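You operate a simulated robot arm through the tools that you are given. There is no shell and no other tool. Be economical: measure what you need, move in short steps, check, and stop when the job is done.

The job below is to be done with a simulated two-armed robot. You get a single attempt, and the scene is never put back.

JOB
Count fifteen rivets each into the DAY pot and the SPARE pot.
Fine: one pull each; the filled DAY pot goes on top of the small chest, the SPARE pot stays on the seat.

It is judged by the outcome, as a careful person would: the job done as asked, and still so three seconds after it is handed in. It fails if anything else is knocked over, pushed out of place, dropped, spilled or broken.

ROBOT AND FRAMES
Two 7-joint arms with two-finger parallel grippers on one trunk, hanging from a carriage that runs on a gantry, over the field with the corners [-278, -1754], [1002, -1754], [1002, 546], [-278, 546] (x, y) and turns from -279 to 409 degrees about z. Base frame: it is fixed where the carriage stands at the start and does not move with it; the origin is on the floor, on the carriage's upright axis, x ahead of it, y to its left, z up; the surface under the hand at the start is at about z = 800. Lengths are in mm, angles in degrees, forces in N, time in s.
The left shoulder is at the start at [40, 173, 1512], the right one opposite. With the tool pointing down near the work surface each hand reaches from about 100 to 600 mm from the robot's upright axis, wherever it stands, measured 20 degrees to its own side. Places, roughly: count dial [500, -100, 800]; pot seat of the counting chute [600, -100, 800]; top of the small chest [800, 0, 900]. Payload 3.43 kg a hand.
The tool frame of a hand sits at the grasp point between the pads (the TCP): z along the fingers, y along the line on which they close. The tips reach 30 mm beyond it. Largest opening 94 mm; finger width 28, thickness 10; the body of the gripper, 50 by 96 mm, starts 55 mm behind the TCP.
Orientation is told as [roll, pitch, yaw] about the base's x, y, z axes, in that order, counted from this pose: with the fingers straight down and closing along the base's y, the tool's x points along the base's -x, its y along +y and its z along -z.

CONTROLS
- The arms move only by the tool servo_tool. It takes "left_motion", "right_motion" or both (then of equal length, played together; a hand with none holds still); each is a list of rows, each a list of 6 numbers: the shift along the tool's x, y, z in mm, then the turn, a rotation vector about the tool's x, y, z in degrees. In form: [[tx, ty, tz, ax, ay, az], ...]. A call has 1 to 8 rows; each row is the pose to reach, as a shift and turn from the pose commanded when the call began, along the tool's axes at that moment. "left_gripper" and "right_gripper" are, for a hand that has rows, the opening, from 0 (shut) to 1 (fully open), set as the call begins (left out, the last holds). Each row takes 0.2 s and may step no farther than 50 mm and 8.6 degrees from the row before; otherwise, or with a gripper value out of range, the whole call is refused. Where a pose cannot be reached the arm comes as near as it can. A force on the tool above 40 N (or 10 N above the force at the start of the call, whichever is more), or a blocked arm, ends the call early, and 0.2 s more pass. The fingers move at their own pace (about 72 mm/s each) and stop on an object; they squeeze with about 36 N. The grip force told is the motor's: it shows also when the fingers shut on nothing. Time passes only in rows, and 0.2 s behind the last, so rows that repeat a pose let the fingers close. It gives the time, the measured TCP pose, the force on the tool (base axes), the opening and the grip force at its end, in the units of the frame above (readings bear some noise), with the torque about the TCP (base axes, N m) and any sound that the robot's microphone picked up.
- Cameras (640 x 400 px; columns grow to the right, rows downward): "scene" is now at [223.8, -11.1, 1788.2]; the picture's right is [-0.30, -0.95, 0.00], its down [-0.89, 0.28, -0.36] and it looks along [0.35, -0.11, -0.93] (base axes); focal length 275 px, centre (320, 200). "left" rides on the left gripper at [76, -14, -102] in its tool frame; the picture's right is [0.18, 0.98, 0.00], its down [-0.75, 0.14, -0.64] and it looks along [-0.63, 0.12, 0.77] (tool axes); focal length 243 px, centre (320, 200). "right" rides on the right gripper at [76, 14, -102] in its tool frame; the picture's right is [-0.18, 0.98, 0.00], its down [-0.75, -0.14, -0.64] and it looks along [-0.63, -0.12, 0.77] (tool axes); focal length 243 px, centre (320, 200). There is no depth. A picture from a camera that has moved, and an enlarged one, comes with that camera's place and axes in the base frame and with its lens. The place of the scene camera against the robot may be out by one fixed shift of up to 25 mm in any direction.
- get_image(camera): a new picture of that camera. The clock stands still meanwhile.
- raise_lower(by): slides the trunk up (or, below 0, down) by that many mm; the arms and the scene camera ride with it, the base frame stays. It gives what a move gives, with no picture.
- base_move(legs): drives the robot by 1 to 6 legs, each [ahead, left, turn to the left] in mm, mm and degrees, along the robot's own axes; the way and the turn of a leg run together, so that a leg with both is an arc; at most 1500 mm and 180 degrees a leg. The arms and the cameras ride along, it lands a little off, and it stops where it bumps. It keeps to its track: a leg is cut to what the track allows. It gives what a move gives.
- turn_head(pan, tilt): turns the head with the scene camera to pan (to the left, within 86 degrees either way) and tilt (down, from -29 to 69), counted from straight ahead of the robot. It gives what a move gives.
- zoom(camera, box): a new picture of the part [left, top, right, bottom] of that camera's present view, enlarged. The clock stands still meanwhile.
- hand_in(): hands the job in; it is judged then, once.

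Work in short steps. Places have to be worked out from the pictures, the camera data and where the tool is seen: move nearer, look again, correct. Check each grasp and each placing, and mend what went wrong. You have 120 turns and 92 pictures in all, those below and enlarged ones among them. Open the grippers and draw the arms clear of the work before you hand the job in, unless the task says otherwise; then end with one line.

The tools are called after "Request:" by a JSON object that holds its "op" and its "data". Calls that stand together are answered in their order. servo_tool: Moves the arms, as the interface text tells. Its arguments: {"type":"object","properties":{"left_motion":{"type":"array"},"left_gripper":{"type":"number"},"right_motion":{"type":"array"},"right_gripper":{"type":"number"}},"required":[]} The other tools are called the same way: raise_lower (by) slides the trunk up or down; base_move (legs) drives the base; turn_head (pan, tilt) turns the head that bears the scene camera; get_image (camera) takes a picture; zoom (camera, box) takes an enlarged picture of a part of a camera's view; hand_in () hands the job in.

At the start:

```text
time_s: 0.0
left_tcp_pos: [615.8, 133.8, 1203.3]
left_ee_rot: [-0.2, -0.4, 1.0]
left_ft_force: [9.2, -101.7, -63.6]
left_wrist_torque: [13.16, -4.48, 8.94]
left_gripper_width: 93.8
left_grip_force: 0.0
right_tcp_pos: [453.2, -308.9, 1211.3]
right_ee_rot: [0.0, 0.0, -0.1]
right_ft_force: [0.5, 0.1, -0.1]
right_wrist_torque: [0.01, -0.02, -0.01]
right_gripper_width: 94.0
right_grip_force: 0.1
trunk travel left (down, up): [-665.0, 116.0]
robot x, y, heading: [-2.4, 3.3, 0.3]
head pan, tilt: [-17.6, 68.8]
```

scene: 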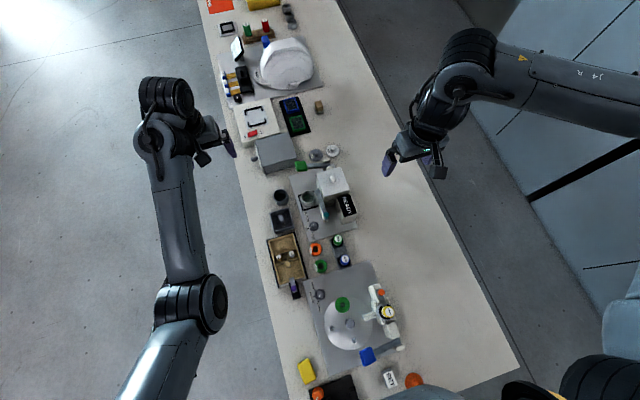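
right: 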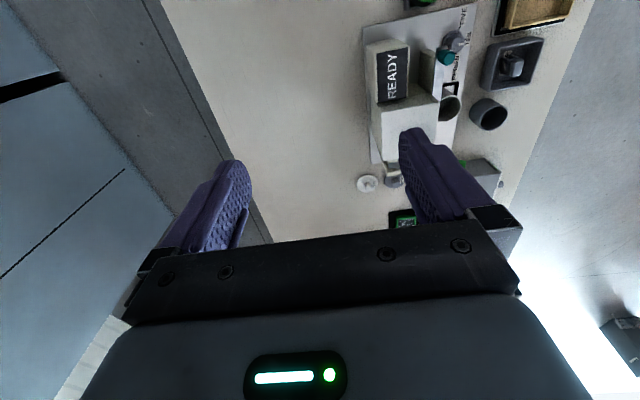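
left: 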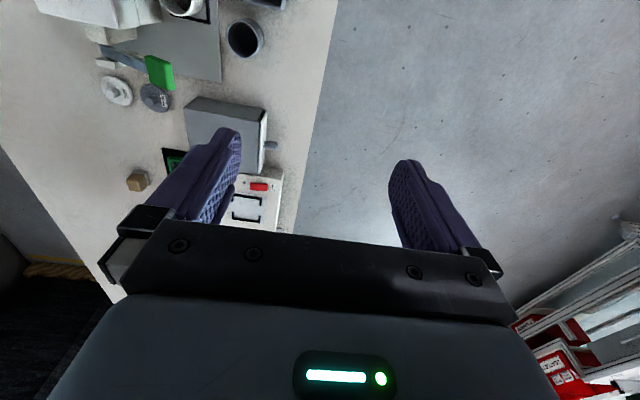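

The counting chute with its READY display seems to be in the middle of the scene. I'll zoom in on it and the chest.

Request:
{"op": "zoom", "data": {"camera": "scene", "box": [230, 120, 390, 220]}}

Request:
{"op": "zoom", "data": {"camera": "scene", "box": [240, 200, 400, 300]}}

Request:
{"op": "zoom", "data": {"camera": "right", "box": [340, 0, 600, 240]}}

```text
4.00 times, centred on (310, 170) of scene
camera zoom: at [223.8, -11.1, 1788.2], right [-0.3, -0.95, 0.0], down [-0.89, 0.28, -0.36], along [0.35, -0.11, -0.93], focal length 1100 px, centre (360, 320)
```

zoom: 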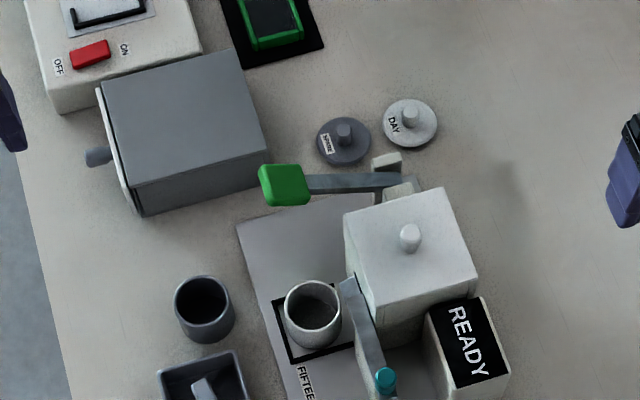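

```text
4.00 times, centred on (320, 250) of scene
camera zoom: at [223.8, -11.1, 1788.2], right [-0.3, -0.95, 0.0], down [-0.89, 0.28, -0.36], along [0.35, -0.11, -0.93], focal length 1100 px, centre (320, 0)
```

zoom: 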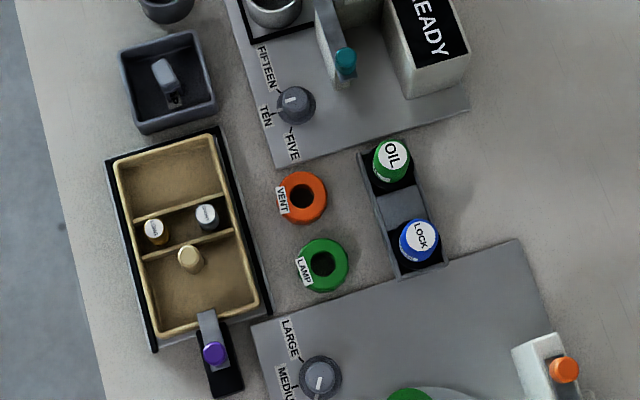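

```text
1.67 times, centred on (470, 120) of right
camera zoom: at [374.7, -294.6, 1314.5], right [0.18, 0.98, 0.0], down [0.75, -0.14, 0.64], along [0.63, -0.12, -0.77], focal length 404 px, centre (70, 333)
```

zoom: 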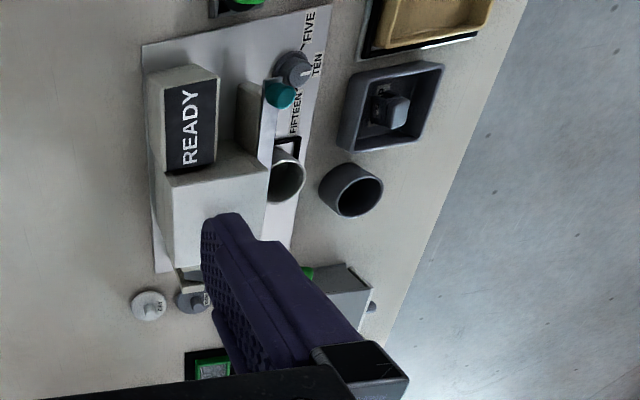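

The DAY lid is light and the SPARE lid is dark. A light pot sits on the seat near [595,-82] and a dark pot near [638,8]. I'll drive 250 mm ahead so the chute and chest are in easy reach, keeping the arms high.

Request:
{"op": "base_move", "data": {"legs": [[250, 0, 0]]}}

Request:
{"op": "get_image", "data": {"camera": "scene"}}

Request:
{"op": "get_image", "data": {"camera": "right"}}

```text
time_s: 1.8
left_tcp_pos: [866.0, 132.5, 1204.0]
left_ee_rot: [-0.1, -0.4, 1.2]
left_ft_force: [5.0, -47.5, -31.5]
left_wrist_torque: [6.27, -2.12, 4.32]
left_gripper_width: 93.5
left_grip_force: 0.0
right_tcp_pos: [701.4, -309.8, 1211.2]
right_ee_rot: [0.0, 0.0, -0.2]
right_ft_force: [0.2, 0.4, 0.1]
right_wrist_torque: [-0.02, -0.01, 0.0]
right_gripper_width: 94.0
right_grip_force: 0.2
trunk travel left (down, up): [-665.0, 116.0]
robot x, y, heading: [248.5, 2.7, -0.1]
head pan, tilt: [-17.6, 68.8]
```

```text
85 pictures are left
camera scene: at [473.2, -11.6, 1788.3], right [-0.3, -0.95, 0.0], down [-0.89, 0.28, -0.36], along [0.35, -0.11, -0.93], focal length 275 px, centre (320, 200)
```

scene: 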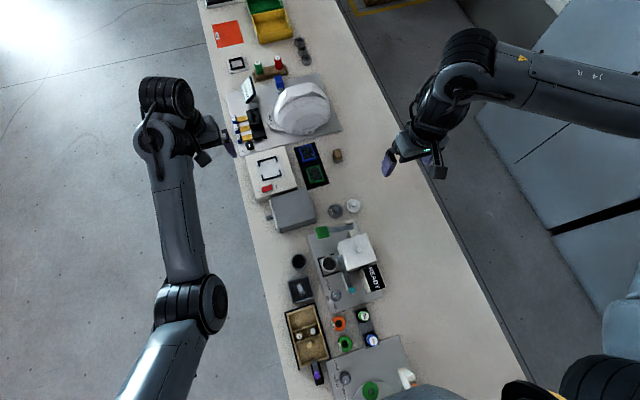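

```text
84 pictures are left
camera right: at [623.8, -295.3, 1314.6], right [0.19, 0.98, 0.0], down [0.75, -0.14, 0.64], along [0.63, -0.12, -0.77], focal length 243 px, centre (320, 200)
```

right: 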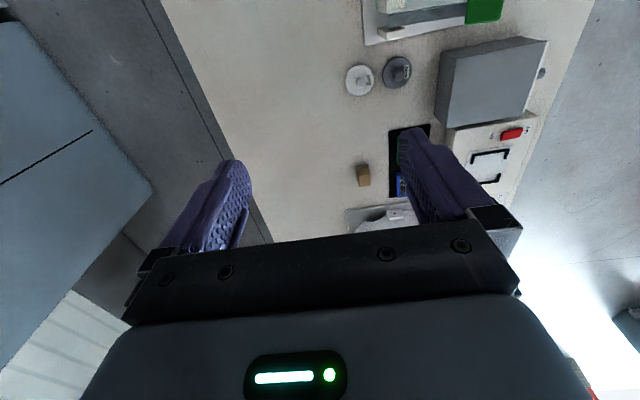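

The chute is now more directly under the head camera, so I'll zoom in on its details.

Request:
{"op": "zoom", "data": {"camera": "scene", "box": [288, 215, 400, 285]}}

Request:
{"op": "zoom", "data": {"camera": "scene", "box": [290, 265, 386, 325]}}

```text
5.71 times, centred on (344, 250) of scene
camera zoom: at [473.2, -11.6, 1788.3], right [-0.3, -0.95, 0.0], down [-0.89, 0.28, -0.36], along [0.35, -0.11, -0.93], focal length 1572 px, centre (183, -86)
```

zoom: 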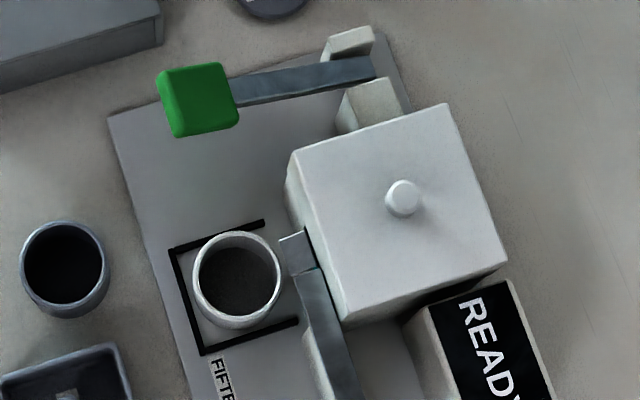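

```text
6.67 times, centred on (338, 295) of scene
camera zoom: at [473.2, -11.6, 1788.3], right [-0.3, -0.95, 0.0], down [-0.89, 0.28, -0.36], along [0.35, -0.11, -0.93], focal length 1833 px, centre (200, -433)
```

zoom: 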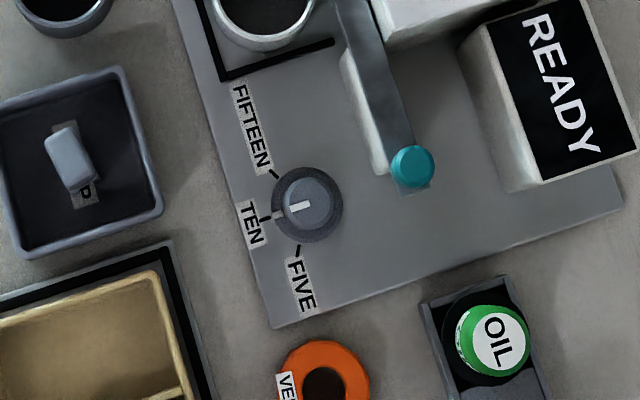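

The dial points at TEN, with FIFTEEN one step (about 60°) clockwise. I still don't know what the two levers (green pad and teal knob) do. I'll bring the right hand round for an oblique look from the near side.

Request:
{"op": "servo_tool", "data": {"right_motion": [[37, 20, 20, 0, 0, 0], [74, 40, 40, 0, 0, 0], [111, 60, 60, 0, 0, 0], [148, 80, 80, 0, 0, 0], [185, 100, 100, 0, 0, 0], [222, 120, 120, 0, 0, 0], [259, 140, 140, 0, 0, 0], [296, 160, 160, 0, 0, 0]]}}

Request:
{"op": "get_image", "data": {"camera": "right"}}

```text
time_s: 3.6
left_tcp_pos: [865.4, 132.4, 1204.3]
left_ee_rot: [-0.3, -0.3, 1.3]
left_ft_force: [2.6, -32.3, -21.0]
left_wrist_torque: [4.14, -1.49, 2.89]
left_gripper_width: 94.0
left_grip_force: 0.0
right_tcp_pos: [412.3, -175.6, 1022.7]
right_ee_rot: [0.5, -0.1, 0.0]
right_ft_force: [-1.0, 1.1, -0.7]
right_wrist_torque: [0.0, 0.0, -0.03]
right_gripper_width: 94.0
right_grip_force: 0.0
right hand out of reach, approached as far as the arm can: row 6, 7, 8
trunk travel left (down, up): [-665.0, 116.0]
robot x, y, heading: [249.6, 2.0, 0.1]
head pan, tilt: [-17.6, 68.8]
```

```text
81 pictures are left
camera right: at [333.7, -160.0, 1125.9], right [0.18, 0.98, 0.01], down [0.75, -0.15, 0.64], along [0.63, -0.11, -0.77], focal length 243 px, centre (320, 200)
```

right: 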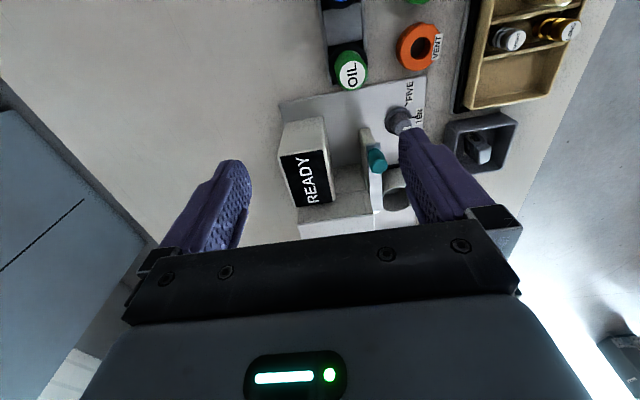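

The wrist view shows the chute. I'll zoom in on its parts.

Request:
{"op": "zoom", "data": {"camera": "right", "box": [260, 60, 530, 240]}}

```text
2.22 times, centred on (395, 150) of right
camera zoom: at [333.7, -160.0, 1125.9], right [0.18, 0.98, 0.01], down [0.75, -0.15, 0.64], along [0.63, -0.11, -0.77], focal length 539 px, centre (153, 311)
```

zoom: 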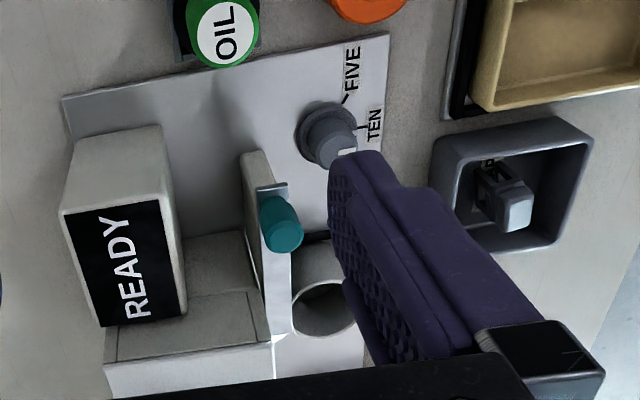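

The teal knob sits on the end of a bar beside the spout. I'll move the base back and left so the right arm works in its comfortable zone, then look again.

Request:
{"op": "base_move", "data": {"legs": [[-120, 80, 0]]}}

Request:
{"op": "servo_tool", "data": {"right_motion": [[-40, 10, 20, 0, 0, 0], [-80, 20, 40, 0, 0, 0]]}}

Request:
{"op": "get_image", "data": {"camera": "right"}}

Request:
{"op": "zoom", "data": {"camera": "scene", "box": [240, 120, 400, 220]}}

```text
time_s: 5.0
left_tcp_pos: [746.7, 213.3, 1203.0]
left_ee_rot: [-0.2, -0.4, 1.2]
left_ft_force: [2.3, -34.0, -21.2]
left_wrist_torque: [4.25, -1.44, 2.91]
left_gripper_width: 93.9
left_grip_force: 0.0
right_tcp_pos: [293.5, -93.5, 1024.0]
right_ee_rot: [0.5, 0.0, 0.0]
right_ft_force: [-0.5, -0.8, 0.7]
right_wrist_torque: [-0.04, 0.0, 0.01]
right_gripper_width: 94.2
right_grip_force: 0.1
trunk travel left (down, up): [-665.0, 116.0]
robot x, y, heading: [132.5, 80.2, -0.1]
head pan, tilt: [-17.6, 68.8]
```

```text
time_s: 5.6
left_tcp_pos: [747.4, 211.8, 1204.6]
left_ee_rot: [-0.3, -0.5, 1.5]
left_ft_force: [3.2, -19.0, -11.5]
left_wrist_torque: [2.37, -0.52, 1.62]
left_gripper_width: 94.1
left_grip_force: 0.0
right_tcp_pos: [373.8, -70.7, 983.0]
right_ee_rot: [0.3, 0.0, -0.1]
right_ft_force: [-0.2, 0.6, -0.1]
right_wrist_torque: [-0.01, 0.01, -0.01]
right_gripper_width: 94.0
right_grip_force: 0.0
trunk travel left (down, up): [-665.0, 116.0]
robot x, y, heading: [132.8, 78.3, -0.2]
head pan, tilt: [-17.6, 68.8]
```

```text
79 pictures are left
camera right: at [296.4, -57.3, 1086.3], right [0.18, 0.98, 0.01], down [0.75, -0.15, 0.64], along [0.63, -0.11, -0.77], focal length 243 px, centre (320, 200)
```

right: 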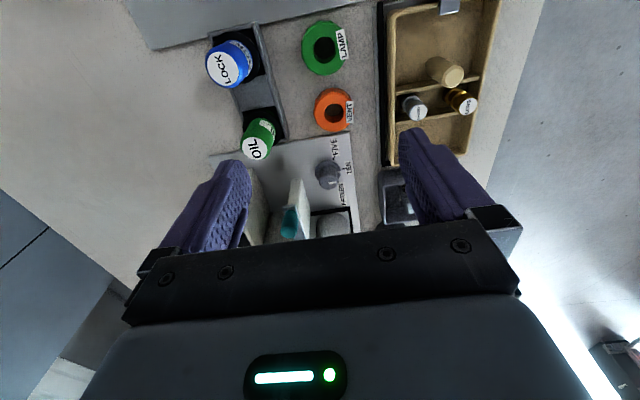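

```text
4.00 times, centred on (320, 170) of scene
camera zoom: at [354.5, 69.2, 1788.3], right [-0.3, -0.95, 0.0], down [-0.89, 0.28, -0.36], along [0.35, -0.11, -0.93], focal length 1100 px, centre (320, 320)
```

zoom: 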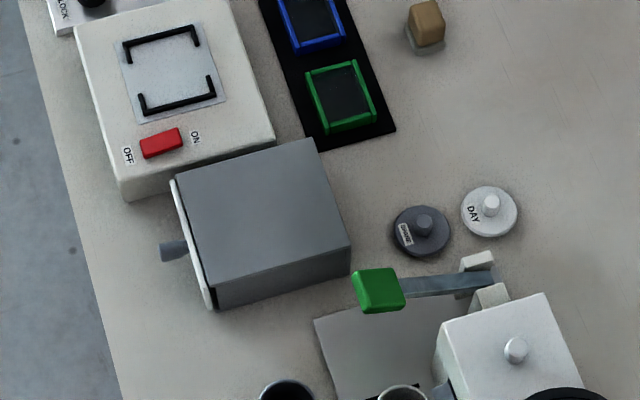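

The gripper hides what lies ahead of it. I'll tilt the hand forward so the wrist camera looks low across the chute from the near side.

Request:
{"op": "servo_tool", "data": {"right_motion": [[-5, 0, 0, 0, -8.5, 0], [-10, 0, 0, 0, -17, 0], [-15, 0, 0, 0, -25.5, 0], [-20, 0, 0, 0, -34, 0], [-30, 0, 0, 0, -40, 0]]}}

Request:
{"op": "get_image", "data": {"camera": "right"}}

```text
time_s: 6.8
left_tcp_pos: [749.4, 212.9, 1205.7]
left_ee_rot: [-0.1, -0.6, 1.4]
left_ft_force: [1.4, -25.4, -15.1]
left_wrist_torque: [3.27, -1.22, 2.29]
left_gripper_width: 93.9
left_grip_force: 0.1
right_tcp_pos: [392.9, -61.2, 970.9]
right_ee_rot: [-4.7, -37.3, 11.0]
right_ft_force: [6.6, -2.9, 6.2]
right_wrist_torque: [0.27, 0.71, 0.05]
right_gripper_width: 93.9
right_grip_force: 0.0
right hand out of reach, approached as far as the arm can: row 5
trunk travel left (down, up): [-665.0, 116.0]
robot x, y, heading: [133.9, 80.6, -0.3]
head pan, tilt: [-17.6, 68.8]
```

```text
77 pictures are left
camera right: at [268.1, -62.0, 1005.2], right [0.01, 1.0, 0.05], down [0.22, -0.05, 0.97], along [0.98, 0.0, -0.22], focal length 243 px, centre (320, 200)
```

right: 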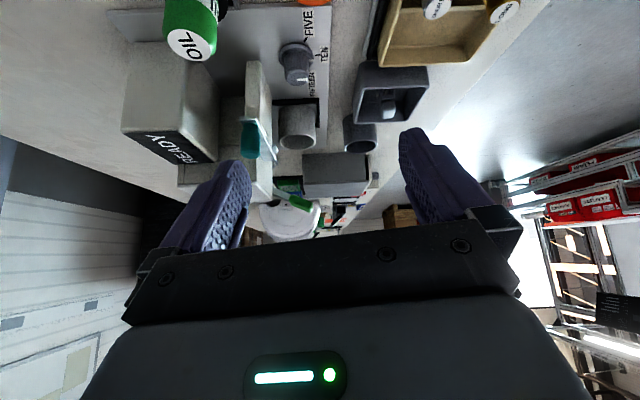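

Request:
{"op": "zoom", "data": {"camera": "right", "box": [170, 20, 410, 230]}}

```text
1.90 times, centred on (290, 125) of right
camera zoom: at [268.1, -62.0, 1005.2], right [0.01, 1.0, 0.05], down [0.22, -0.05, 0.97], along [0.98, 0.0, -0.22], focal length 462 px, centre (377, 343)
```

zoom: 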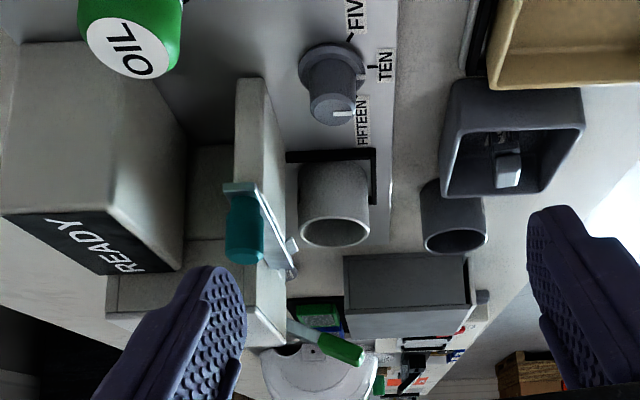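

The READY text faces the +y side, so that's the operator's side, and the green lever's handle reaches that way too. I'll straighten and raise the right hand, then move round to the +y side facing -y.

Request:
{"op": "servo_tool", "data": {"right_motion": [[10, 0, -45, 0, 8, 0], [20, 0, -90, 0, 16, 0], [20, 0, -130, 0, 24, 0], [20, 0, -170, 0, 31, 0], [20, 0, -200, 0, 37, 0]]}}

Request:
{"op": "base_move", "data": {"legs": [[0, 0, -90], [0, 466, 0], [-370, 0, 0]]}}

Request:
{"op": "get_image", "data": {"camera": "scene"}}

```text
time_s: 8.0
left_tcp_pos: [749.4, 212.3, 1205.6]
left_ee_rot: [-0.2, -0.8, 1.5]
left_ft_force: [1.6, -10.9, -7.1]
left_wrist_torque: [1.39, -0.5, 0.94]
left_gripper_width: 93.9
left_grip_force: 0.1
right_tcp_pos: [263.7, -115.1, 1058.0]
right_ee_rot: [-8.5, -8.8, 11.8]
right_ft_force: [0.5, 0.5, 0.1]
right_wrist_torque: [-0.05, 0.1, -0.03]
right_gripper_width: 94.0
right_grip_force: 0.0
right hand out of reach, approached as far as the arm can: row 4, 5
trunk travel left (down, up): [-665.0, 116.0]
robot x, y, heading: [130.1, 81.2, -0.3]
head pan, tilt: [-17.6, 68.8]
stopped in row 5 (right hand): the arm was blocked; the commanded pose is now the measured one
```

```text
time_s: 16.6
left_tcp_pos: [756.6, -134.1, 1205.9]
left_ee_rot: [-0.4, -0.5, -85.7]
left_ft_force: [-22.7, -4.0, -13.9]
left_wrist_torque: [-0.86, -3.07, 2.07]
left_gripper_width: 94.1
left_grip_force: 0.2
right_tcp_pos: [404.2, 334.6, 1058.7]
right_ee_rot: [-8.6, -8.4, -75.2]
right_ft_force: [0.2, -0.6, -1.2]
right_wrist_torque: [-0.02, 0.01, 0.04]
right_gripper_width: 94.1
right_grip_force: 0.0
trunk travel left (down, up): [-665.0, 116.0]
robot x, y, heading: [597.5, 475.2, -87.4]
head pan, tilt: [-17.6, 68.8]
```

```text
75 pictures are left
camera scene: at [597.9, 267.6, 1788.2], right [-0.97, 0.25, 0.0], down [0.24, 0.9, -0.36], along [-0.09, -0.35, -0.93], focal length 275 px, centre (320, 200)
```

scene: 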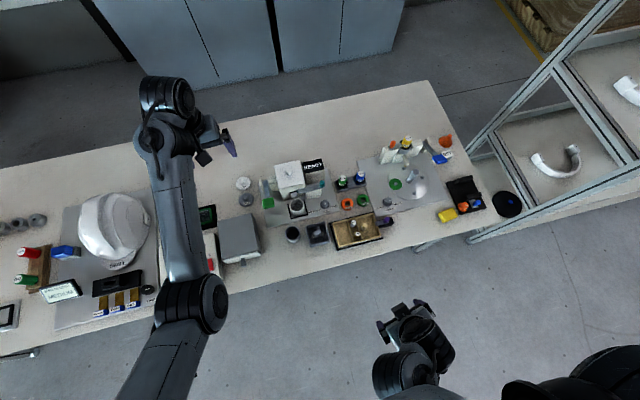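

We're on the operator's side at heading -87.4. I'll zoom in on the chute from here.

Request:
{"op": "zoom", "data": {"camera": "scene", "box": [224, 150, 344, 270]}}

```text
3.33 times, centred on (284, 210) of scene
camera zoom: at [597.9, 267.6, 1788.2], right [-0.97, 0.25, 0.0], down [0.24, 0.9, -0.36], along [-0.09, -0.35, -0.93], focal length 917 px, centre (440, 167)
```

zoom: 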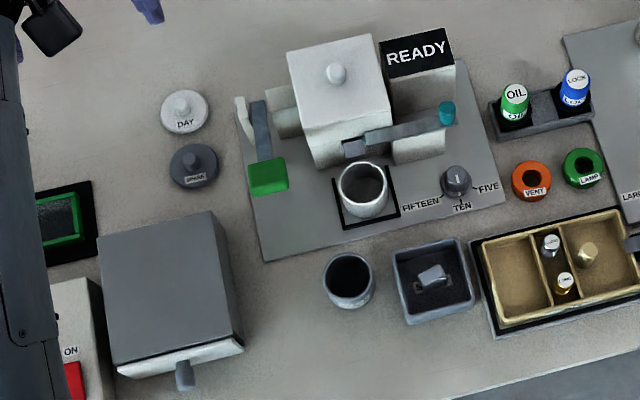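

This view makes the layout clear: the green lever pulls toward the operator, and the teal-knobbed bar crosses the spout. I'll straighten the right hand while moving it forward a little.

Request:
{"op": "servo_tool", "data": {"right_motion": [[-30, 10, 0, -2.9, 2.8, 5], [-60, 20, 0, -5.7, 5.6, 10], [-90, 30, 0, -8.6, 8.4, 15]]}}

```text
time_s: 17.0
left_tcp_pos: [757.2, -133.6, 1204.1]
left_ee_rot: [-0.3, -0.6, -85.5]
left_ft_force: [-4.2, -1.3, -3.4]
left_wrist_torque: [-0.19, -0.68, 0.48]
left_gripper_width: 94.1
left_grip_force: 0.0
right_tcp_pos: [366.3, 338.1, 1041.0]
right_ee_rot: [-13.4, -3.1, -69.1]
right_ft_force: [-0.5, 0.0, -0.2]
right_wrist_torque: [0.0, 0.02, 0.01]
right_gripper_width: 93.9
right_grip_force: 0.0
right hand out of reach, approached as far as the arm can: row 1, 2
trunk travel left (down, up): [-665.0, 116.0]
robot x, y, heading: [595.7, 474.7, -87.0]
head pan, tilt: [-17.6, 68.8]
stopped in row 2 (right hand): the arm was blocked; the commanded pose is now the measured one
```

The arm is cramped there, so I'll move forward and up first and leave the rotation for later.

Request:
{"op": "servo_tool", "data": {"right_motion": [[-40, 0, -20, 0, 0, 0], [-80, 0, -40, 0, 0, 0], [-120, 0, -60, 0, 0, 0], [-160, 0, -80, 0, 0, 0]]}}

```text
time_s: 17.5
left_tcp_pos: [756.7, -134.3, 1204.6]
left_ee_rot: [-0.3, -0.8, -85.4]
left_ft_force: [-3.8, -0.1, -1.8]
left_wrist_torque: [-0.07, -0.43, 0.28]
left_gripper_width: 94.1
left_grip_force: 0.0
right_tcp_pos: [324.7, 322.8, 1045.6]
right_ee_rot: [-21.2, 1.8, -58.9]
right_ft_force: [0.6, 0.0, 0.1]
right_wrist_torque: [0.01, 0.01, 0.0]
right_gripper_width: 94.3
right_grip_force: 0.1
right hand out of reach, approached as far as the arm can: row 1, 2
trunk travel left (down, up): [-665.0, 116.0]
robot x, y, heading: [596.1, 475.0, -87.1]
head pan, tilt: [-17.6, 68.8]
stopped in row 2 (right hand): the arm was blocked; the commanded pose is now the measured one
```

It is still stuck, probably at a joint limit. I'll try forward and down instead, since the hand is clear of the table.

Request:
{"op": "servo_tool", "data": {"right_motion": [[-25, 0, 25, 0, 0, 0], [-50, 0, 50, 0, 0, 0], [-75, 0, 75, 0, 0, 0], [-100, 0, 100, 0, 0, 0]]}}

Request:
{"op": "get_image", "data": {"camera": "scene"}}

```text
time_s: 18.5
left_tcp_pos: [757.2, -133.0, 1204.4]
left_ee_rot: [-0.3, -0.5, -85.4]
left_ft_force: [-5.9, -1.0, -2.4]
left_wrist_torque: [-0.16, -0.69, 0.45]
left_gripper_width: 93.9
left_grip_force: 0.0
right_tcp_pos: [327.7, 223.9, 945.1]
right_ee_rot: [-22.3, 3.4, -58.0]
right_ft_force: [-0.3, -0.3, -0.8]
right_wrist_torque: [0.0, -0.02, -0.02]
right_gripper_width: 93.9
right_grip_force: 0.1
trunk travel left (down, up): [-665.0, 116.0]
robot x, y, heading: [591.3, 475.4, -87.2]
head pan, tilt: [-17.6, 68.8]
```

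```text
73 pictures are left
camera scene: at [598.0, 267.5, 1788.4], right [-0.97, 0.25, 0.0], down [0.24, 0.9, -0.36], along [-0.09, -0.35, -0.93], focal length 275 px, centre (320, 200)
```

scene: 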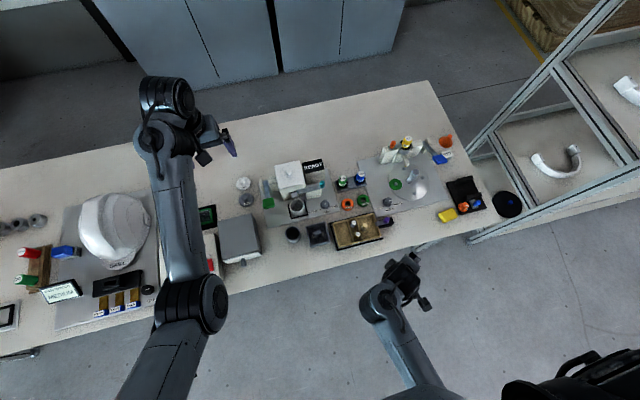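

That freed it. Now I'll straighten the orientation in place.

Request:
{"op": "servo_tool", "data": {"right_motion": [[0, 0, -5, -4.4, 0.4, 5.8], [0, 0, -10, -8.8, 0.9, 11.6], [0, 0, -15, -13.2, 1.3, 17.4], [0, 0, -20, -17.6, 1.8, 23.2], [0, 0, -25, -22, 2.2, 29]]}}

```text
time_s: 19.5
left_tcp_pos: [757.2, -132.8, 1204.1]
left_ee_rot: [-0.3, -0.5, -85.6]
left_ft_force: [-3.7, 0.2, -2.4]
left_wrist_torque: [-0.14, -0.4, 0.26]
left_gripper_width: 93.9
left_grip_force: 0.1
right_tcp_pos: [270.3, 227.2, 971.0]
right_ee_rot: [-14.3, 0.7, -76.6]
right_ft_force: [-0.6, -0.9, -0.7]
right_wrist_torque: [-0.01, 0.03, 0.01]
right_gripper_width: 94.1
right_grip_force: 0.2
right hand out of reach, approached as far as the arm can: row 4
trunk travel left (down, up): [-665.0, 116.0]
robot x, y, heading: [591.7, 474.8, -86.9]
head pan, tilt: [-17.6, 68.8]
stopped in row 4 (right hand): the arm was blocked; the commanded pose is now the measured one
```

Partly straightened. I'll move toward the middle (base +x) and forward, then finish the rotation.

Request:
{"op": "servo_tool", "data": {"right_motion": [[-30, 30, 0, 0, 0, 0], [-60, 60, 0, 0, 0, 0], [-90, 90, 0, 0, 0, 0], [-110, 130, 0, 0, 0, 0], [-110, 130, 0, -4.8, 0, 3.5], [-110, 130, 0, -9.6, 0, 7], [-110, 130, 0, -14, 0, 10]]}}

```text
time_s: 20.2
left_tcp_pos: [757.2, -134.0, 1205.2]
left_ee_rot: [-0.3, -0.7, -85.5]
left_ft_force: [-1.9, 0.4, -1.7]
left_wrist_torque: [-0.06, -0.24, 0.22]
left_gripper_width: 94.3
left_grip_force: 0.0
right_tcp_pos: [275.4, 174.5, 954.8]
right_ee_rot: [-23.3, 3.5, -74.6]
right_ft_force: [-0.6, 0.1, 0.2]
right_wrist_torque: [0.01, 0.01, 0.05]
right_gripper_width: 93.9
right_grip_force: 0.0
trunk travel left (down, up): [-665.0, 116.0]
robot x, y, heading: [591.4, 472.1, -86.9]
head pan, tilt: [-17.6, 68.8]
stopped in row 3 (right hand): the arm was blocked; the commanded pose is now the measured one
```

It blocks in the +y tool direction. I'll return to the starting pose relative to the robot (farther ahead, higher), which was comfortable, then straighten.

Request:
{"op": "servo_tool", "data": {"right_motion": [[-21, -19, -40, 0, 0, 0], [-42, -38, -80, 0, 0, 0], [-63, -57, -120, 0, 0, 0], [-84, -76, -160, 0, 0, 0], [-105, -95, -200, 0, 0, 0], [-125, -113, -239, 0, 0, 0], [-125, -113, -239, -7, 0, 3.5], [-125, -113, -239, -14, 1, 7]]}}

```text
time_s: 20.7
left_tcp_pos: [756.7, -133.9, 1205.5]
left_ee_rot: [-0.3, -0.7, -85.5]
left_ft_force: [-1.0, -0.5, -1.0]
left_wrist_torque: [-0.04, -0.1, 0.1]
left_gripper_width: 94.1
left_grip_force: 0.0
right_tcp_pos: [192.7, 150.5, 1005.1]
right_ee_rot: [-32.9, 6.5, -74.1]
right_ft_force: [1.2, 0.8, -0.2]
right_wrist_torque: [-0.06, 0.01, 0.0]
right_gripper_width: 94.1
right_grip_force: 0.0
right hand out of reach, approached as far as the arm can: row 1, 2
trunk travel left (down, up): [-665.0, 116.0]
robot x, y, heading: [590.8, 475.6, -87.0]
head pan, tilt: [-17.6, 68.8]
stopped in row 2 (right hand): the arm was blocked; the commanded pose is now the measured one
```

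The right arm is in an awkward configuration, but it's parked clear of everything. The left arm is fine, so I'll work with that. First I'll bring the left hand in front of the chute for a look.

Request:
{"op": "servo_tool", "data": {"left_motion": [[30, -20, 20, 0, 0, 0], [60, -40, 50, 0, 0, 0], [90, -60, 80, 0, 0, 0], [120, -80, 110, 0, 0, 0], [150, -100, 140, 0, 0, 0], [170, -118, 170, 0, 0, 0]]}}

Request:
{"op": "get_image", "data": {"camera": "left"}}

```text
time_s: 22.1
left_tcp_pos: [622.4, 26.0, 1031.5]
left_ee_rot: [-0.4, -0.7, -85.5]
left_ft_force: [-0.6, -0.2, 1.4]
left_wrist_torque: [0.01, 0.02, 0.03]
left_gripper_width: 93.9
left_grip_force: 0.1
right_tcp_pos: [191.0, 150.1, 1004.6]
right_ee_rot: [-33.0, 6.5, -74.0]
right_ft_force: [-0.3, 0.2, 0.4]
right_wrist_torque: [0.02, -0.03, 0.0]
right_gripper_width: 94.2
right_grip_force: 0.1
trunk travel left (down, up): [-665.0, 116.0]
robot x, y, heading: [593.8, 479.3, -87.1]
head pan, tilt: [-17.6, 68.8]
```

```text
72 pictures are left
camera left: at [602.5, 101.6, 1133.2], right [0.97, 0.26, -0.01], down [0.2, -0.73, 0.65], along [0.16, -0.63, -0.76], focal length 243 px, centre (320, 200)
```

left: 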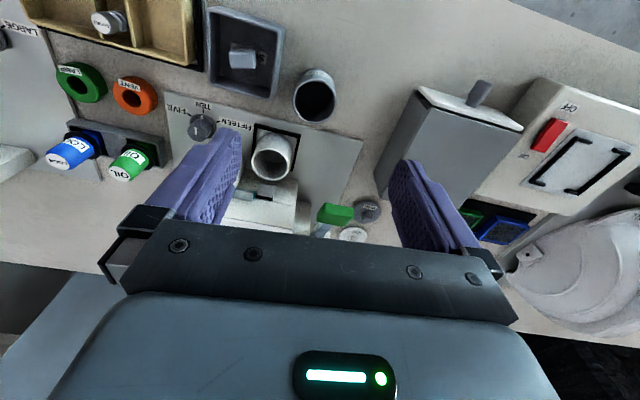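

Request:
{"op": "zoom", "data": {"camera": "left", "box": [160, 90, 400, 240]}}

```text
2.67 times, centred on (280, 165) of left
camera zoom: at [602.5, 101.6, 1133.2], right [0.97, 0.26, -0.01], down [0.2, -0.73, 0.65], along [0.16, -0.63, -0.76], focal length 647 px, centre (427, 293)
```

zoom: 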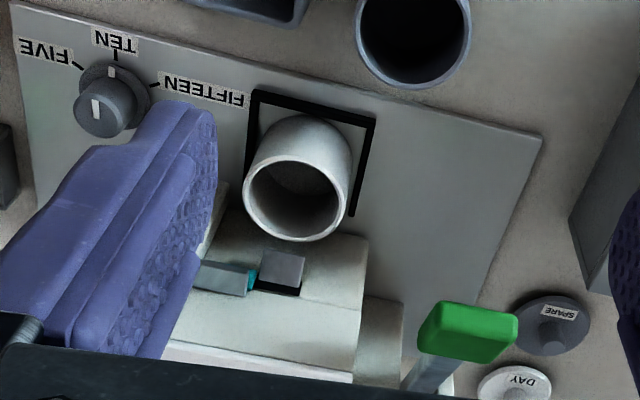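

There's an outlet slot above the pot, with the teal-knobbed bar beside it. I'll shift sideways and tilt the hand a little to see them from lower down.

Request:
{"op": "servo_tool", "data": {"left_motion": [[10, -20, 10, 0, -7, 0], [20, -40, 20, 0, -14, 0], [30, -60, 30, 0, -21, 0]]}}

Request:
{"op": "get_image", "data": {"camera": "left"}}

```text
time_s: 22.9
left_tcp_pos: [560.4, 49.4, 1003.7]
left_ee_rot: [-0.4, -21.8, -85.3]
left_ft_force: [0.0, 1.4, 0.2]
left_wrist_torque: [0.0, 0.01, -0.01]
left_gripper_width: 94.0
left_grip_force: 0.1
right_tcp_pos: [191.5, 151.1, 1004.6]
right_ee_rot: [-32.9, 6.5, -74.2]
right_ft_force: [0.4, -0.1, 1.0]
right_wrist_torque: [-0.01, 0.01, 0.02]
right_gripper_width: 93.9
right_grip_force: 0.0
trunk travel left (down, up): [-665.0, 116.0]
robot x, y, heading: [594.0, 472.8, -87.1]
head pan, tilt: [-17.6, 68.8]
```

```text
70 pictures are left
camera left: at [539.1, 156.4, 1070.4], right [0.97, 0.25, -0.07], down [0.18, -0.45, 0.87], along [0.18, -0.86, -0.48], focal length 243 px, centre (320, 200)
```

left: 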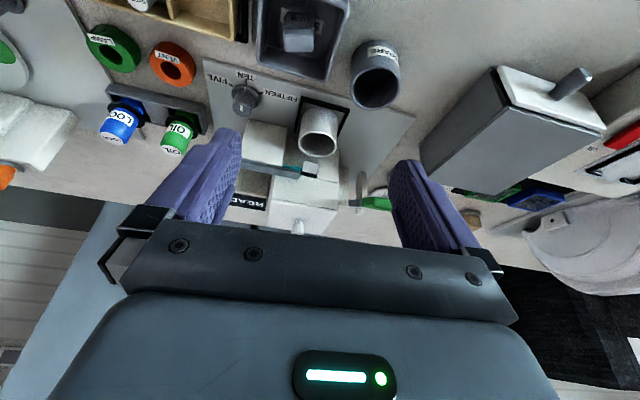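

Request:
{"op": "zoom", "data": {"camera": "left", "box": [210, 50, 402, 215]}}

```text
2.42 times, centred on (306, 132) of left
camera zoom: at [539.1, 156.4, 1070.4], right [0.97, 0.25, -0.07], down [0.18, -0.45, 0.87], along [0.18, -0.86, -0.48], focal length 588 px, centre (354, 364)
```

zoom: 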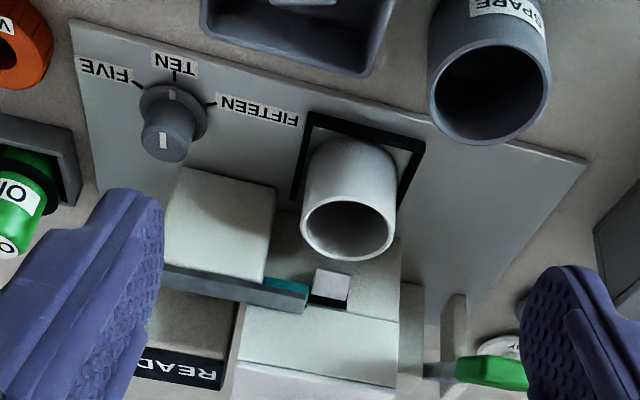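

The SPARE label on the dark pot is confirmed, so the light pot on the seat is DAY. From two wrist views, the DAY pot rim is near (581,-90,852). I'll shift toward the dial and knob to look at the teal lever.

Request:
{"op": "servo_tool", "data": {"left_motion": [[0, -30, 0, 0, 0, 0], [0, -60, 0, 0, 0, 0], [0, -90, 0, 0, 0, 0]]}}

Request:
{"op": "zoom", "data": {"camera": "left", "box": [240, 50, 432, 215]}}

```text
time_s: 23.7
left_tcp_pos: [472.0, 43.3, 1004.9]
left_ee_rot: [-0.5, -21.8, -85.4]
left_ft_force: [0.0, 0.0, -1.0]
left_wrist_torque: [0.03, -0.02, -0.03]
left_gripper_width: 94.0
left_grip_force: 0.1
right_tcp_pos: [189.7, 149.3, 1005.5]
right_ee_rot: [-33.0, 6.4, -74.2]
right_ft_force: [0.3, 0.1, -0.1]
right_wrist_torque: [-0.05, 0.01, -0.01]
right_gripper_width: 94.0
right_grip_force: 0.1
trunk travel left (down, up): [-665.0, 116.0]
robot x, y, heading: [592.5, 475.2, -87.3]
head pan, tilt: [-17.6, 68.8]
```

```text
2.42 times, centred on (336, 132) of left
camera zoom: at [449.4, 150.0, 1072.8], right [0.97, 0.25, -0.07], down [0.18, -0.45, 0.87], along [0.18, -0.86, -0.48], focal length 588 px, centre (281, 364)
```

zoom: 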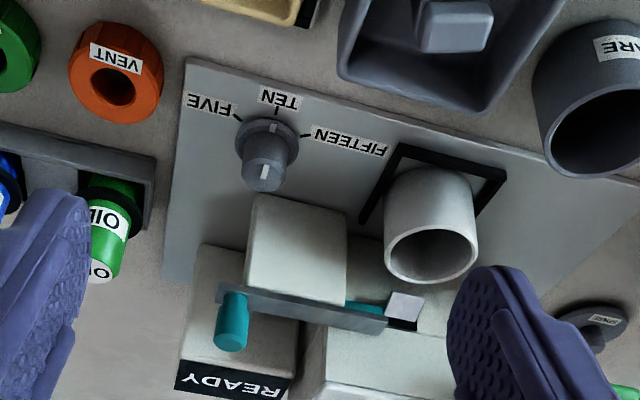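

The teal bar lies on a block with a vertical knob at its far end and a teal strip near the outlet. I'll move closer to see the outlet.

Request:
{"op": "servo_tool", "data": {"left_motion": [[-30, 25, 0, 0, 0, 0], [-60, 50, 0, 0, 0, 0], [-75, 60, 20, 0, 0, 0]]}}

Request:
{"op": "zoom", "data": {"camera": "left", "box": [220, 60, 420, 225]}}

```text
time_s: 24.5
left_tcp_pos: [535.2, -31.8, 1014.3]
left_ee_rot: [-0.4, -21.7, -85.6]
left_ft_force: [-0.3, -0.4, 0.2]
left_wrist_torque: [-0.02, -0.01, -0.02]
left_gripper_width: 94.1
left_grip_force: 0.0
right_tcp_pos: [191.8, 151.2, 1006.0]
right_ee_rot: [-32.9, 6.5, -74.1]
right_ft_force: [0.0, -0.2, 0.5]
right_wrist_torque: [0.02, 0.0, 0.0]
right_gripper_width: 94.2
right_grip_force: 0.0
trunk travel left (down, up): [-665.0, 116.0]
robot x, y, heading: [593.0, 474.6, -86.9]
head pan, tilt: [-17.6, 68.8]
```

```text
2.42 times, centred on (320, 142) of left
camera zoom: at [512.9, 75.0, 1082.9], right [0.97, 0.25, -0.07], down [0.18, -0.45, 0.87], along [0.18, -0.86, -0.48], focal length 588 px, centre (320, 339)
```

zoom: 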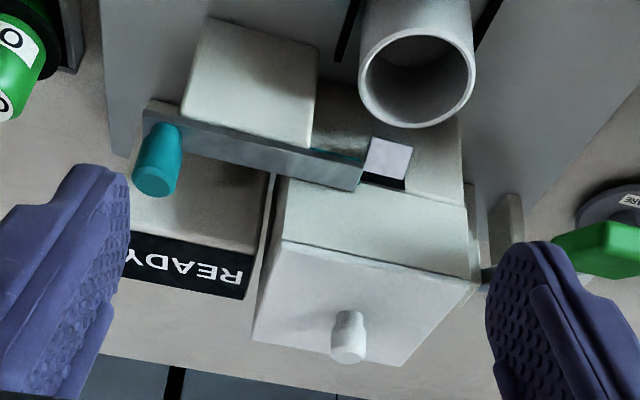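

Request:
{"op": "zoom", "data": {"camera": "left", "box": [255, 90, 375, 165]}}

Request:
{"op": "zoom", "data": {"camera": "scene", "box": [250, 155, 350, 225]}}

```text
5.33 times, centred on (315, 128) of left
camera zoom: at [512.9, 75.0, 1082.9], right [0.97, 0.25, -0.07], down [0.18, -0.45, 0.87], along [0.18, -0.86, -0.48], focal length 1294 px, centre (347, 587)
```

zoom: 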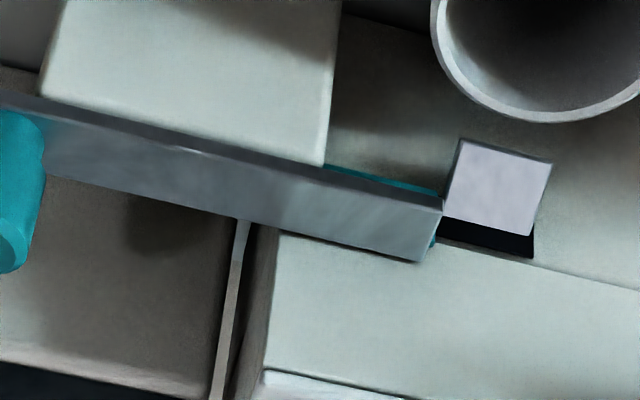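

```text
5.71 times, centred on (300, 190) of scene
camera zoom: at [597.5, 267.7, 1788.3], right [-0.97, 0.25, 0.0], down [0.24, 0.9, -0.36], along [-0.09, -0.35, -0.93], focal length 1572 px, centre (434, 257)
```

zoom: 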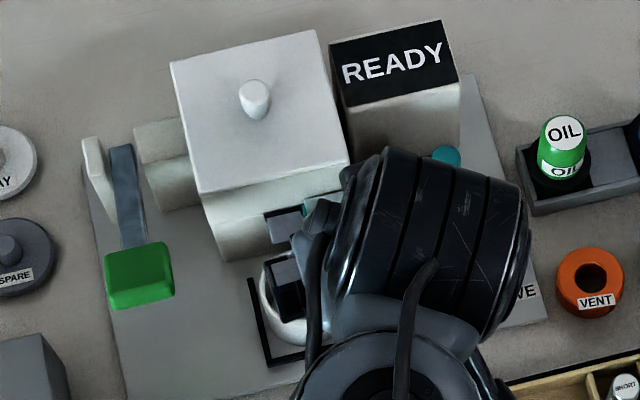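

The teal part is a shutter blade beside the slot, and the slot looks open, so the green lever is the pull. The dial must be set first. I estimate its knob at (480,-78, top about 835). I'll straighten the left hand and pre-yaw it for a symmetric turn.

Request:
{"op": "servo_tool", "data": {"left_motion": [[0, 0, 0, -1, 4.3, -5.1], [0, 0, 0, -1.9, 8.7, -10.2], [0, 0, 0, -2.9, 13, -15.4], [0, 0, 0, -3.9, 17.4, -20.5], [0, 0, 0, -4.8, 21.7, -25.6]], "left_gripper": 0.5}}

```text
time_s: 25.9
left_tcp_pos: [608.3, -39.4, 986.3]
left_ee_rot: [4.4, -2.1, -57.1]
left_ft_force: [-0.3, 0.3, -0.7]
left_wrist_torque: [-0.02, 0.01, 0.01]
left_gripper_width: 46.9
left_grip_force: 0.1
right_tcp_pos: [191.0, 149.6, 1005.0]
right_ee_rot: [-33.0, 6.5, -74.1]
right_ft_force: [-0.3, 0.2, 0.2]
right_wrist_torque: [0.01, 0.05, -0.01]
right_gripper_width: 93.8
right_grip_force: 0.1
trunk travel left (down, up): [-665.0, 116.0]
robot x, y, heading: [595.6, 474.1, -87.0]
head pan, tilt: [-17.6, 68.8]
stopped in row 5 (left hand): the arm was blocked; the commanded pose is now the measured one
```

The left arm is limited when reaching across the robot's right side. I'll shift the base right (base -x) and slightly ahead so the dial lies about 13° to the left. The rack is far away at x≈-460.

Request:
{"op": "base_move", "data": {"legs": [[0, -240, 0], [50, 0, -3]]}}

```text
time_s: 28.2
left_tcp_pos: [346.0, -104.3, 986.8]
left_ee_rot: [4.4, -2.1, -60.1]
left_ft_force: [0.7, -0.9, 0.9]
left_wrist_torque: [0.01, -0.02, 0.04]
left_gripper_width: 47.0
left_grip_force: 0.1
right_tcp_pos: [-60.3, 109.2, 1005.4]
right_ee_rot: [-33.0, 6.6, -77.1]
right_ft_force: [0.9, -0.1, 0.6]
right_wrist_torque: [0.01, 0.02, 0.03]
right_gripper_width: 93.7
right_grip_force: 0.0
trunk travel left (down, up): [-665.0, 116.0]
robot x, y, heading: [360.3, 414.5, -90.0]
head pan, tilt: [-17.6, 68.8]
```

Now I'll move the left hand over the dial and level it at the same time.

Request:
{"op": "servo_tool", "data": {"left_motion": [[-11, 43, 0, 1.5, 0.7, 0], [-30, 86, 10, 3, 1.4, 0], [-44, 129, 30, 4.4, 2.1, 0], [-44, 129, 30, 4.4, 2.1, 0]]}}

Request:
{"op": "get_image", "data": {"camera": "left"}}

```text
time_s: 29.2
left_tcp_pos: [482.7, -75.2, 965.7]
left_ee_rot: [-0.1, 0.0, -60.0]
left_ft_force: [0.0, -0.3, 0.5]
left_wrist_torque: [0.0, 0.01, 0.01]
left_gripper_width: 47.2
left_grip_force: 0.1
right_tcp_pos: [-59.8, 109.1, 1005.1]
right_ee_rot: [-33.0, 6.4, -77.2]
right_ft_force: [-0.6, 0.3, -0.4]
right_wrist_torque: [-0.01, 0.02, 0.0]
right_gripper_width: 93.9
right_grip_force: 0.1
trunk travel left (down, up): [-665.0, 116.0]
robot x, y, heading: [357.9, 412.3, -89.9]
head pan, tilt: [-17.6, 68.8]
```

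```text
64 pictures are left
camera left: at [432.8, -16.8, 1068.7], right [0.76, 0.65, 0.0], down [0.5, -0.58, 0.64], along [0.42, -0.49, -0.77], focal length 243 px, centre (320, 200)
```

left: 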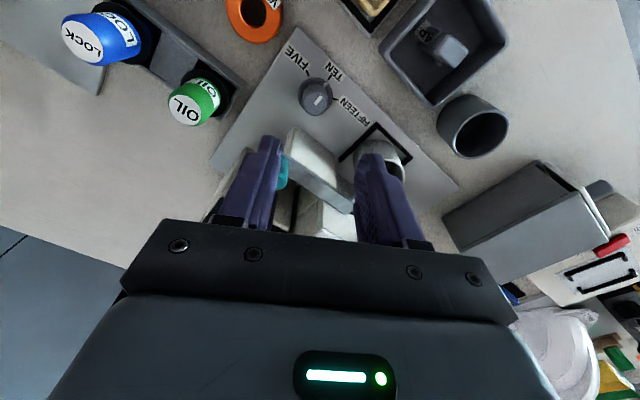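

The dial knob comes out near (477,-75). I'll lower to just above it and check.

Request:
{"op": "servo_tool", "data": {"left_motion": [[3, -5, 40, 0, 0, 0], [3, -5, 78, 0, 0, 0], [3, -5, 84, 0, 0, 0]]}}

Request:
{"op": "get_image", "data": {"camera": "left"}}

Request:
{"op": "zoom", "data": {"camera": "scene", "box": [160, 180, 320, 280]}}

```text
time_s: 30.0
left_tcp_pos: [474.2, -76.0, 885.1]
left_ee_rot: [0.1, 0.0, -60.1]
left_ft_force: [0.2, 0.2, 0.3]
left_wrist_torque: [0.0, 0.04, -0.01]
left_gripper_width: 46.9
left_grip_force: 0.0
right_tcp_pos: [-59.9, 108.0, 1005.7]
right_ee_rot: [-33.0, 6.6, -77.1]
right_ft_force: [0.6, -0.3, -0.2]
right_wrist_torque: [0.01, -0.03, 0.01]
right_gripper_width: 93.9
right_grip_force: 0.1
trunk travel left (down, up): [-665.0, 116.0]
robot x, y, heading: [356.5, 412.8, -90.1]
head pan, tilt: [-17.6, 68.8]
```

```text
63 pictures are left
camera left: at [423.0, -17.6, 987.3], right [0.76, 0.65, 0.0], down [0.5, -0.58, 0.64], along [0.42, -0.49, -0.77], focal length 243 px, centre (320, 200)
```

left: 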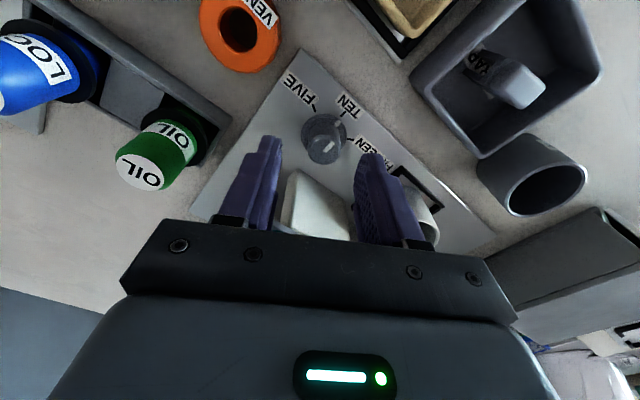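

```text
4.00 times, centred on (240, 230) of scene
camera zoom: at [352.4, 205.8, 1788.2], right [-0.95, 0.3, 0.0], down [0.28, 0.89, -0.36], along [-0.11, -0.35, -0.93], focal length 1100 px, centre (640, 80)
```

zoom: 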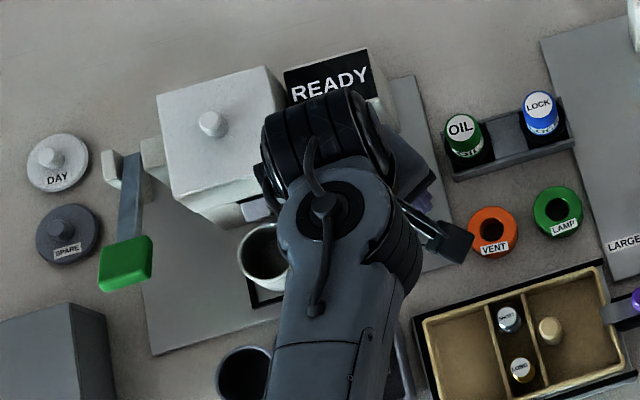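

Two views put the knob top at about z=825, (477,-75), and the teal knob at (478,-124,914), leaving roughly 9 mm of body clearance for a ±30° turn. I'll lower and close on the dial.

Request:
{"op": "servo_tool", "data": {"left_motion": [[-1, 3, 22, 0, 0, 0], [-1, 3, 44, 0, 0, 0], [-1, 3, 44, 0, 0, 0]]}}

Request:
{"op": "servo_tool", "data": {"left_motion": [[0, 0, 0, 0, 0, 0], [0, 0, 0, 0, 0, 0], [0, 0, 0, 0, 0, 0]], "left_gripper": 0}}

Request:
{"op": "get_image", "data": {"camera": "left"}}

```text
time_s: 30.8
left_tcp_pos: [479.6, -74.9, 837.9]
left_ee_rot: [0.0, 0.1, -60.0]
left_ft_force: [0.2, -0.7, -0.3]
left_wrist_torque: [-0.01, 0.0, -0.04]
left_gripper_width: 47.0
left_grip_force: 0.1
right_tcp_pos: [-61.0, 109.4, 1004.9]
right_ee_rot: [-33.0, 6.6, -77.1]
right_ft_force: [-0.2, -0.4, 0.3]
right_wrist_torque: [0.02, -0.04, -0.03]
right_gripper_width: 94.2
right_grip_force: 0.1
trunk travel left (down, up): [-665.0, 116.0]
robot x, y, heading: [360.2, 411.5, -89.9]
head pan, tilt: [-17.6, 68.8]
```

```text
time_s: 31.6
left_tcp_pos: [478.0, -75.5, 839.2]
left_ee_rot: [-0.1, 0.1, -60.0]
left_ft_force: [-5.3, -4.8, -7.7]
left_wrist_torque: [-0.91, 0.47, 0.73]
left_gripper_width: 24.8
left_grip_force: 44.7
right_tcp_pos: [-61.4, 108.7, 1005.0]
right_ee_rot: [-33.0, 6.5, -77.2]
right_ft_force: [-0.1, -0.6, -0.2]
right_wrist_torque: [0.03, -0.03, 0.01]
right_gripper_width: 93.9
right_grip_force: 0.0
trunk travel left (down, up): [-665.0, 116.0]
robot x, y, heading: [356.3, 411.4, -90.1]
head pan, tilt: [-17.6, 68.8]
```

```text
61 pictures are left
camera left: at [427.1, -16.5, 942.1], right [0.76, 0.65, 0.0], down [0.5, -0.58, 0.64], along [0.42, -0.49, -0.77], focal length 243 px, centre (320, 200)
```

left: 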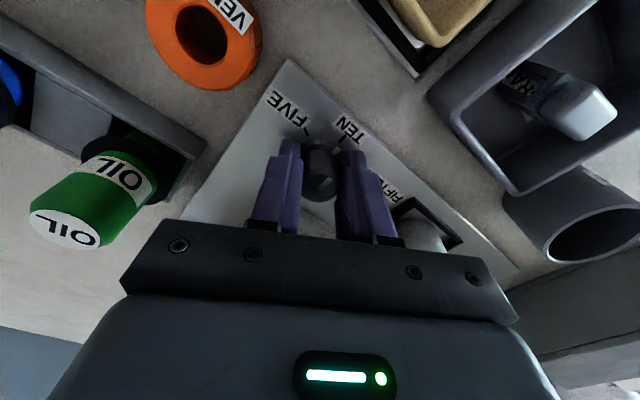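

The knob is gripped at 24.8 mm. I'll turn it clockwise about 62° toward FIFTEEN.

Request:
{"op": "servo_tool", "data": {"left_motion": [[0, 0, 0, 0, 0, 7.8], [0, 0, 0, 0, 0, 15.6], [0, 0, 0, 0, 0, 23.4], [0, 0, 0, 0, 0, 31.2], [0, 0, 0, 0, 0, 39], [0, 0, 0, 0, 0, 46.8], [0, 0, 0, 0, 0, 54.6], [0, 0, 0, 0, 0, 62]]}}

Request:
{"op": "get_image", "data": {"camera": "left"}}

```text
time_s: 32.6
left_tcp_pos: [500.4, -75.9, 839.4]
left_ee_rot: [0.7, -0.3, -87.4]
left_ft_force: [55.2, 25.9, 28.2]
left_wrist_torque: [-5.14, 15.67, 8.03]
left_gripper_width: 63.8
left_grip_force: 43.7
right_tcp_pos: [-54.3, 107.4, 1004.6]
right_ee_rot: [-32.8, 6.5, -77.0]
right_ft_force: [-0.5, 0.5, 0.3]
right_wrist_torque: [0.03, -0.04, 0.01]
right_gripper_width: 93.8
right_grip_force: 0.1
trunk travel left (down, up): [-665.0, 116.0]
robot x, y, heading: [365.3, 415.3, -89.7]
head pan, tilt: [-17.6, 68.8]
stopped in row 5 (left hand): the force on the tool passed its limit at 43 N (the readings are from after the stop); the commanded pose is now the measured one
```

```text
60 pictures are left
camera left: at [480.0, -0.3, 942.1], right [0.97, 0.23, 0.01], down [0.17, -0.74, 0.65], along [0.16, -0.63, -0.76], focal length 243 px, centre (320, 200)
```

left: 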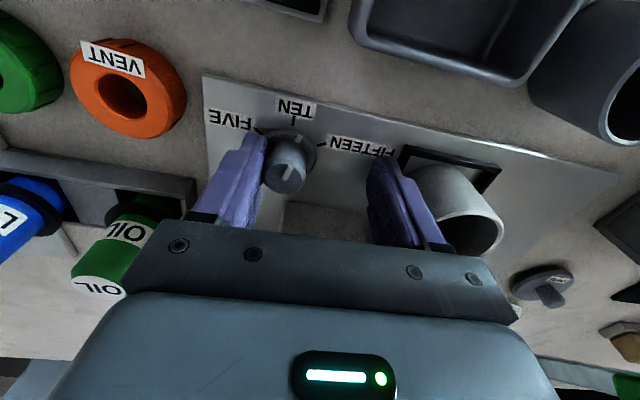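

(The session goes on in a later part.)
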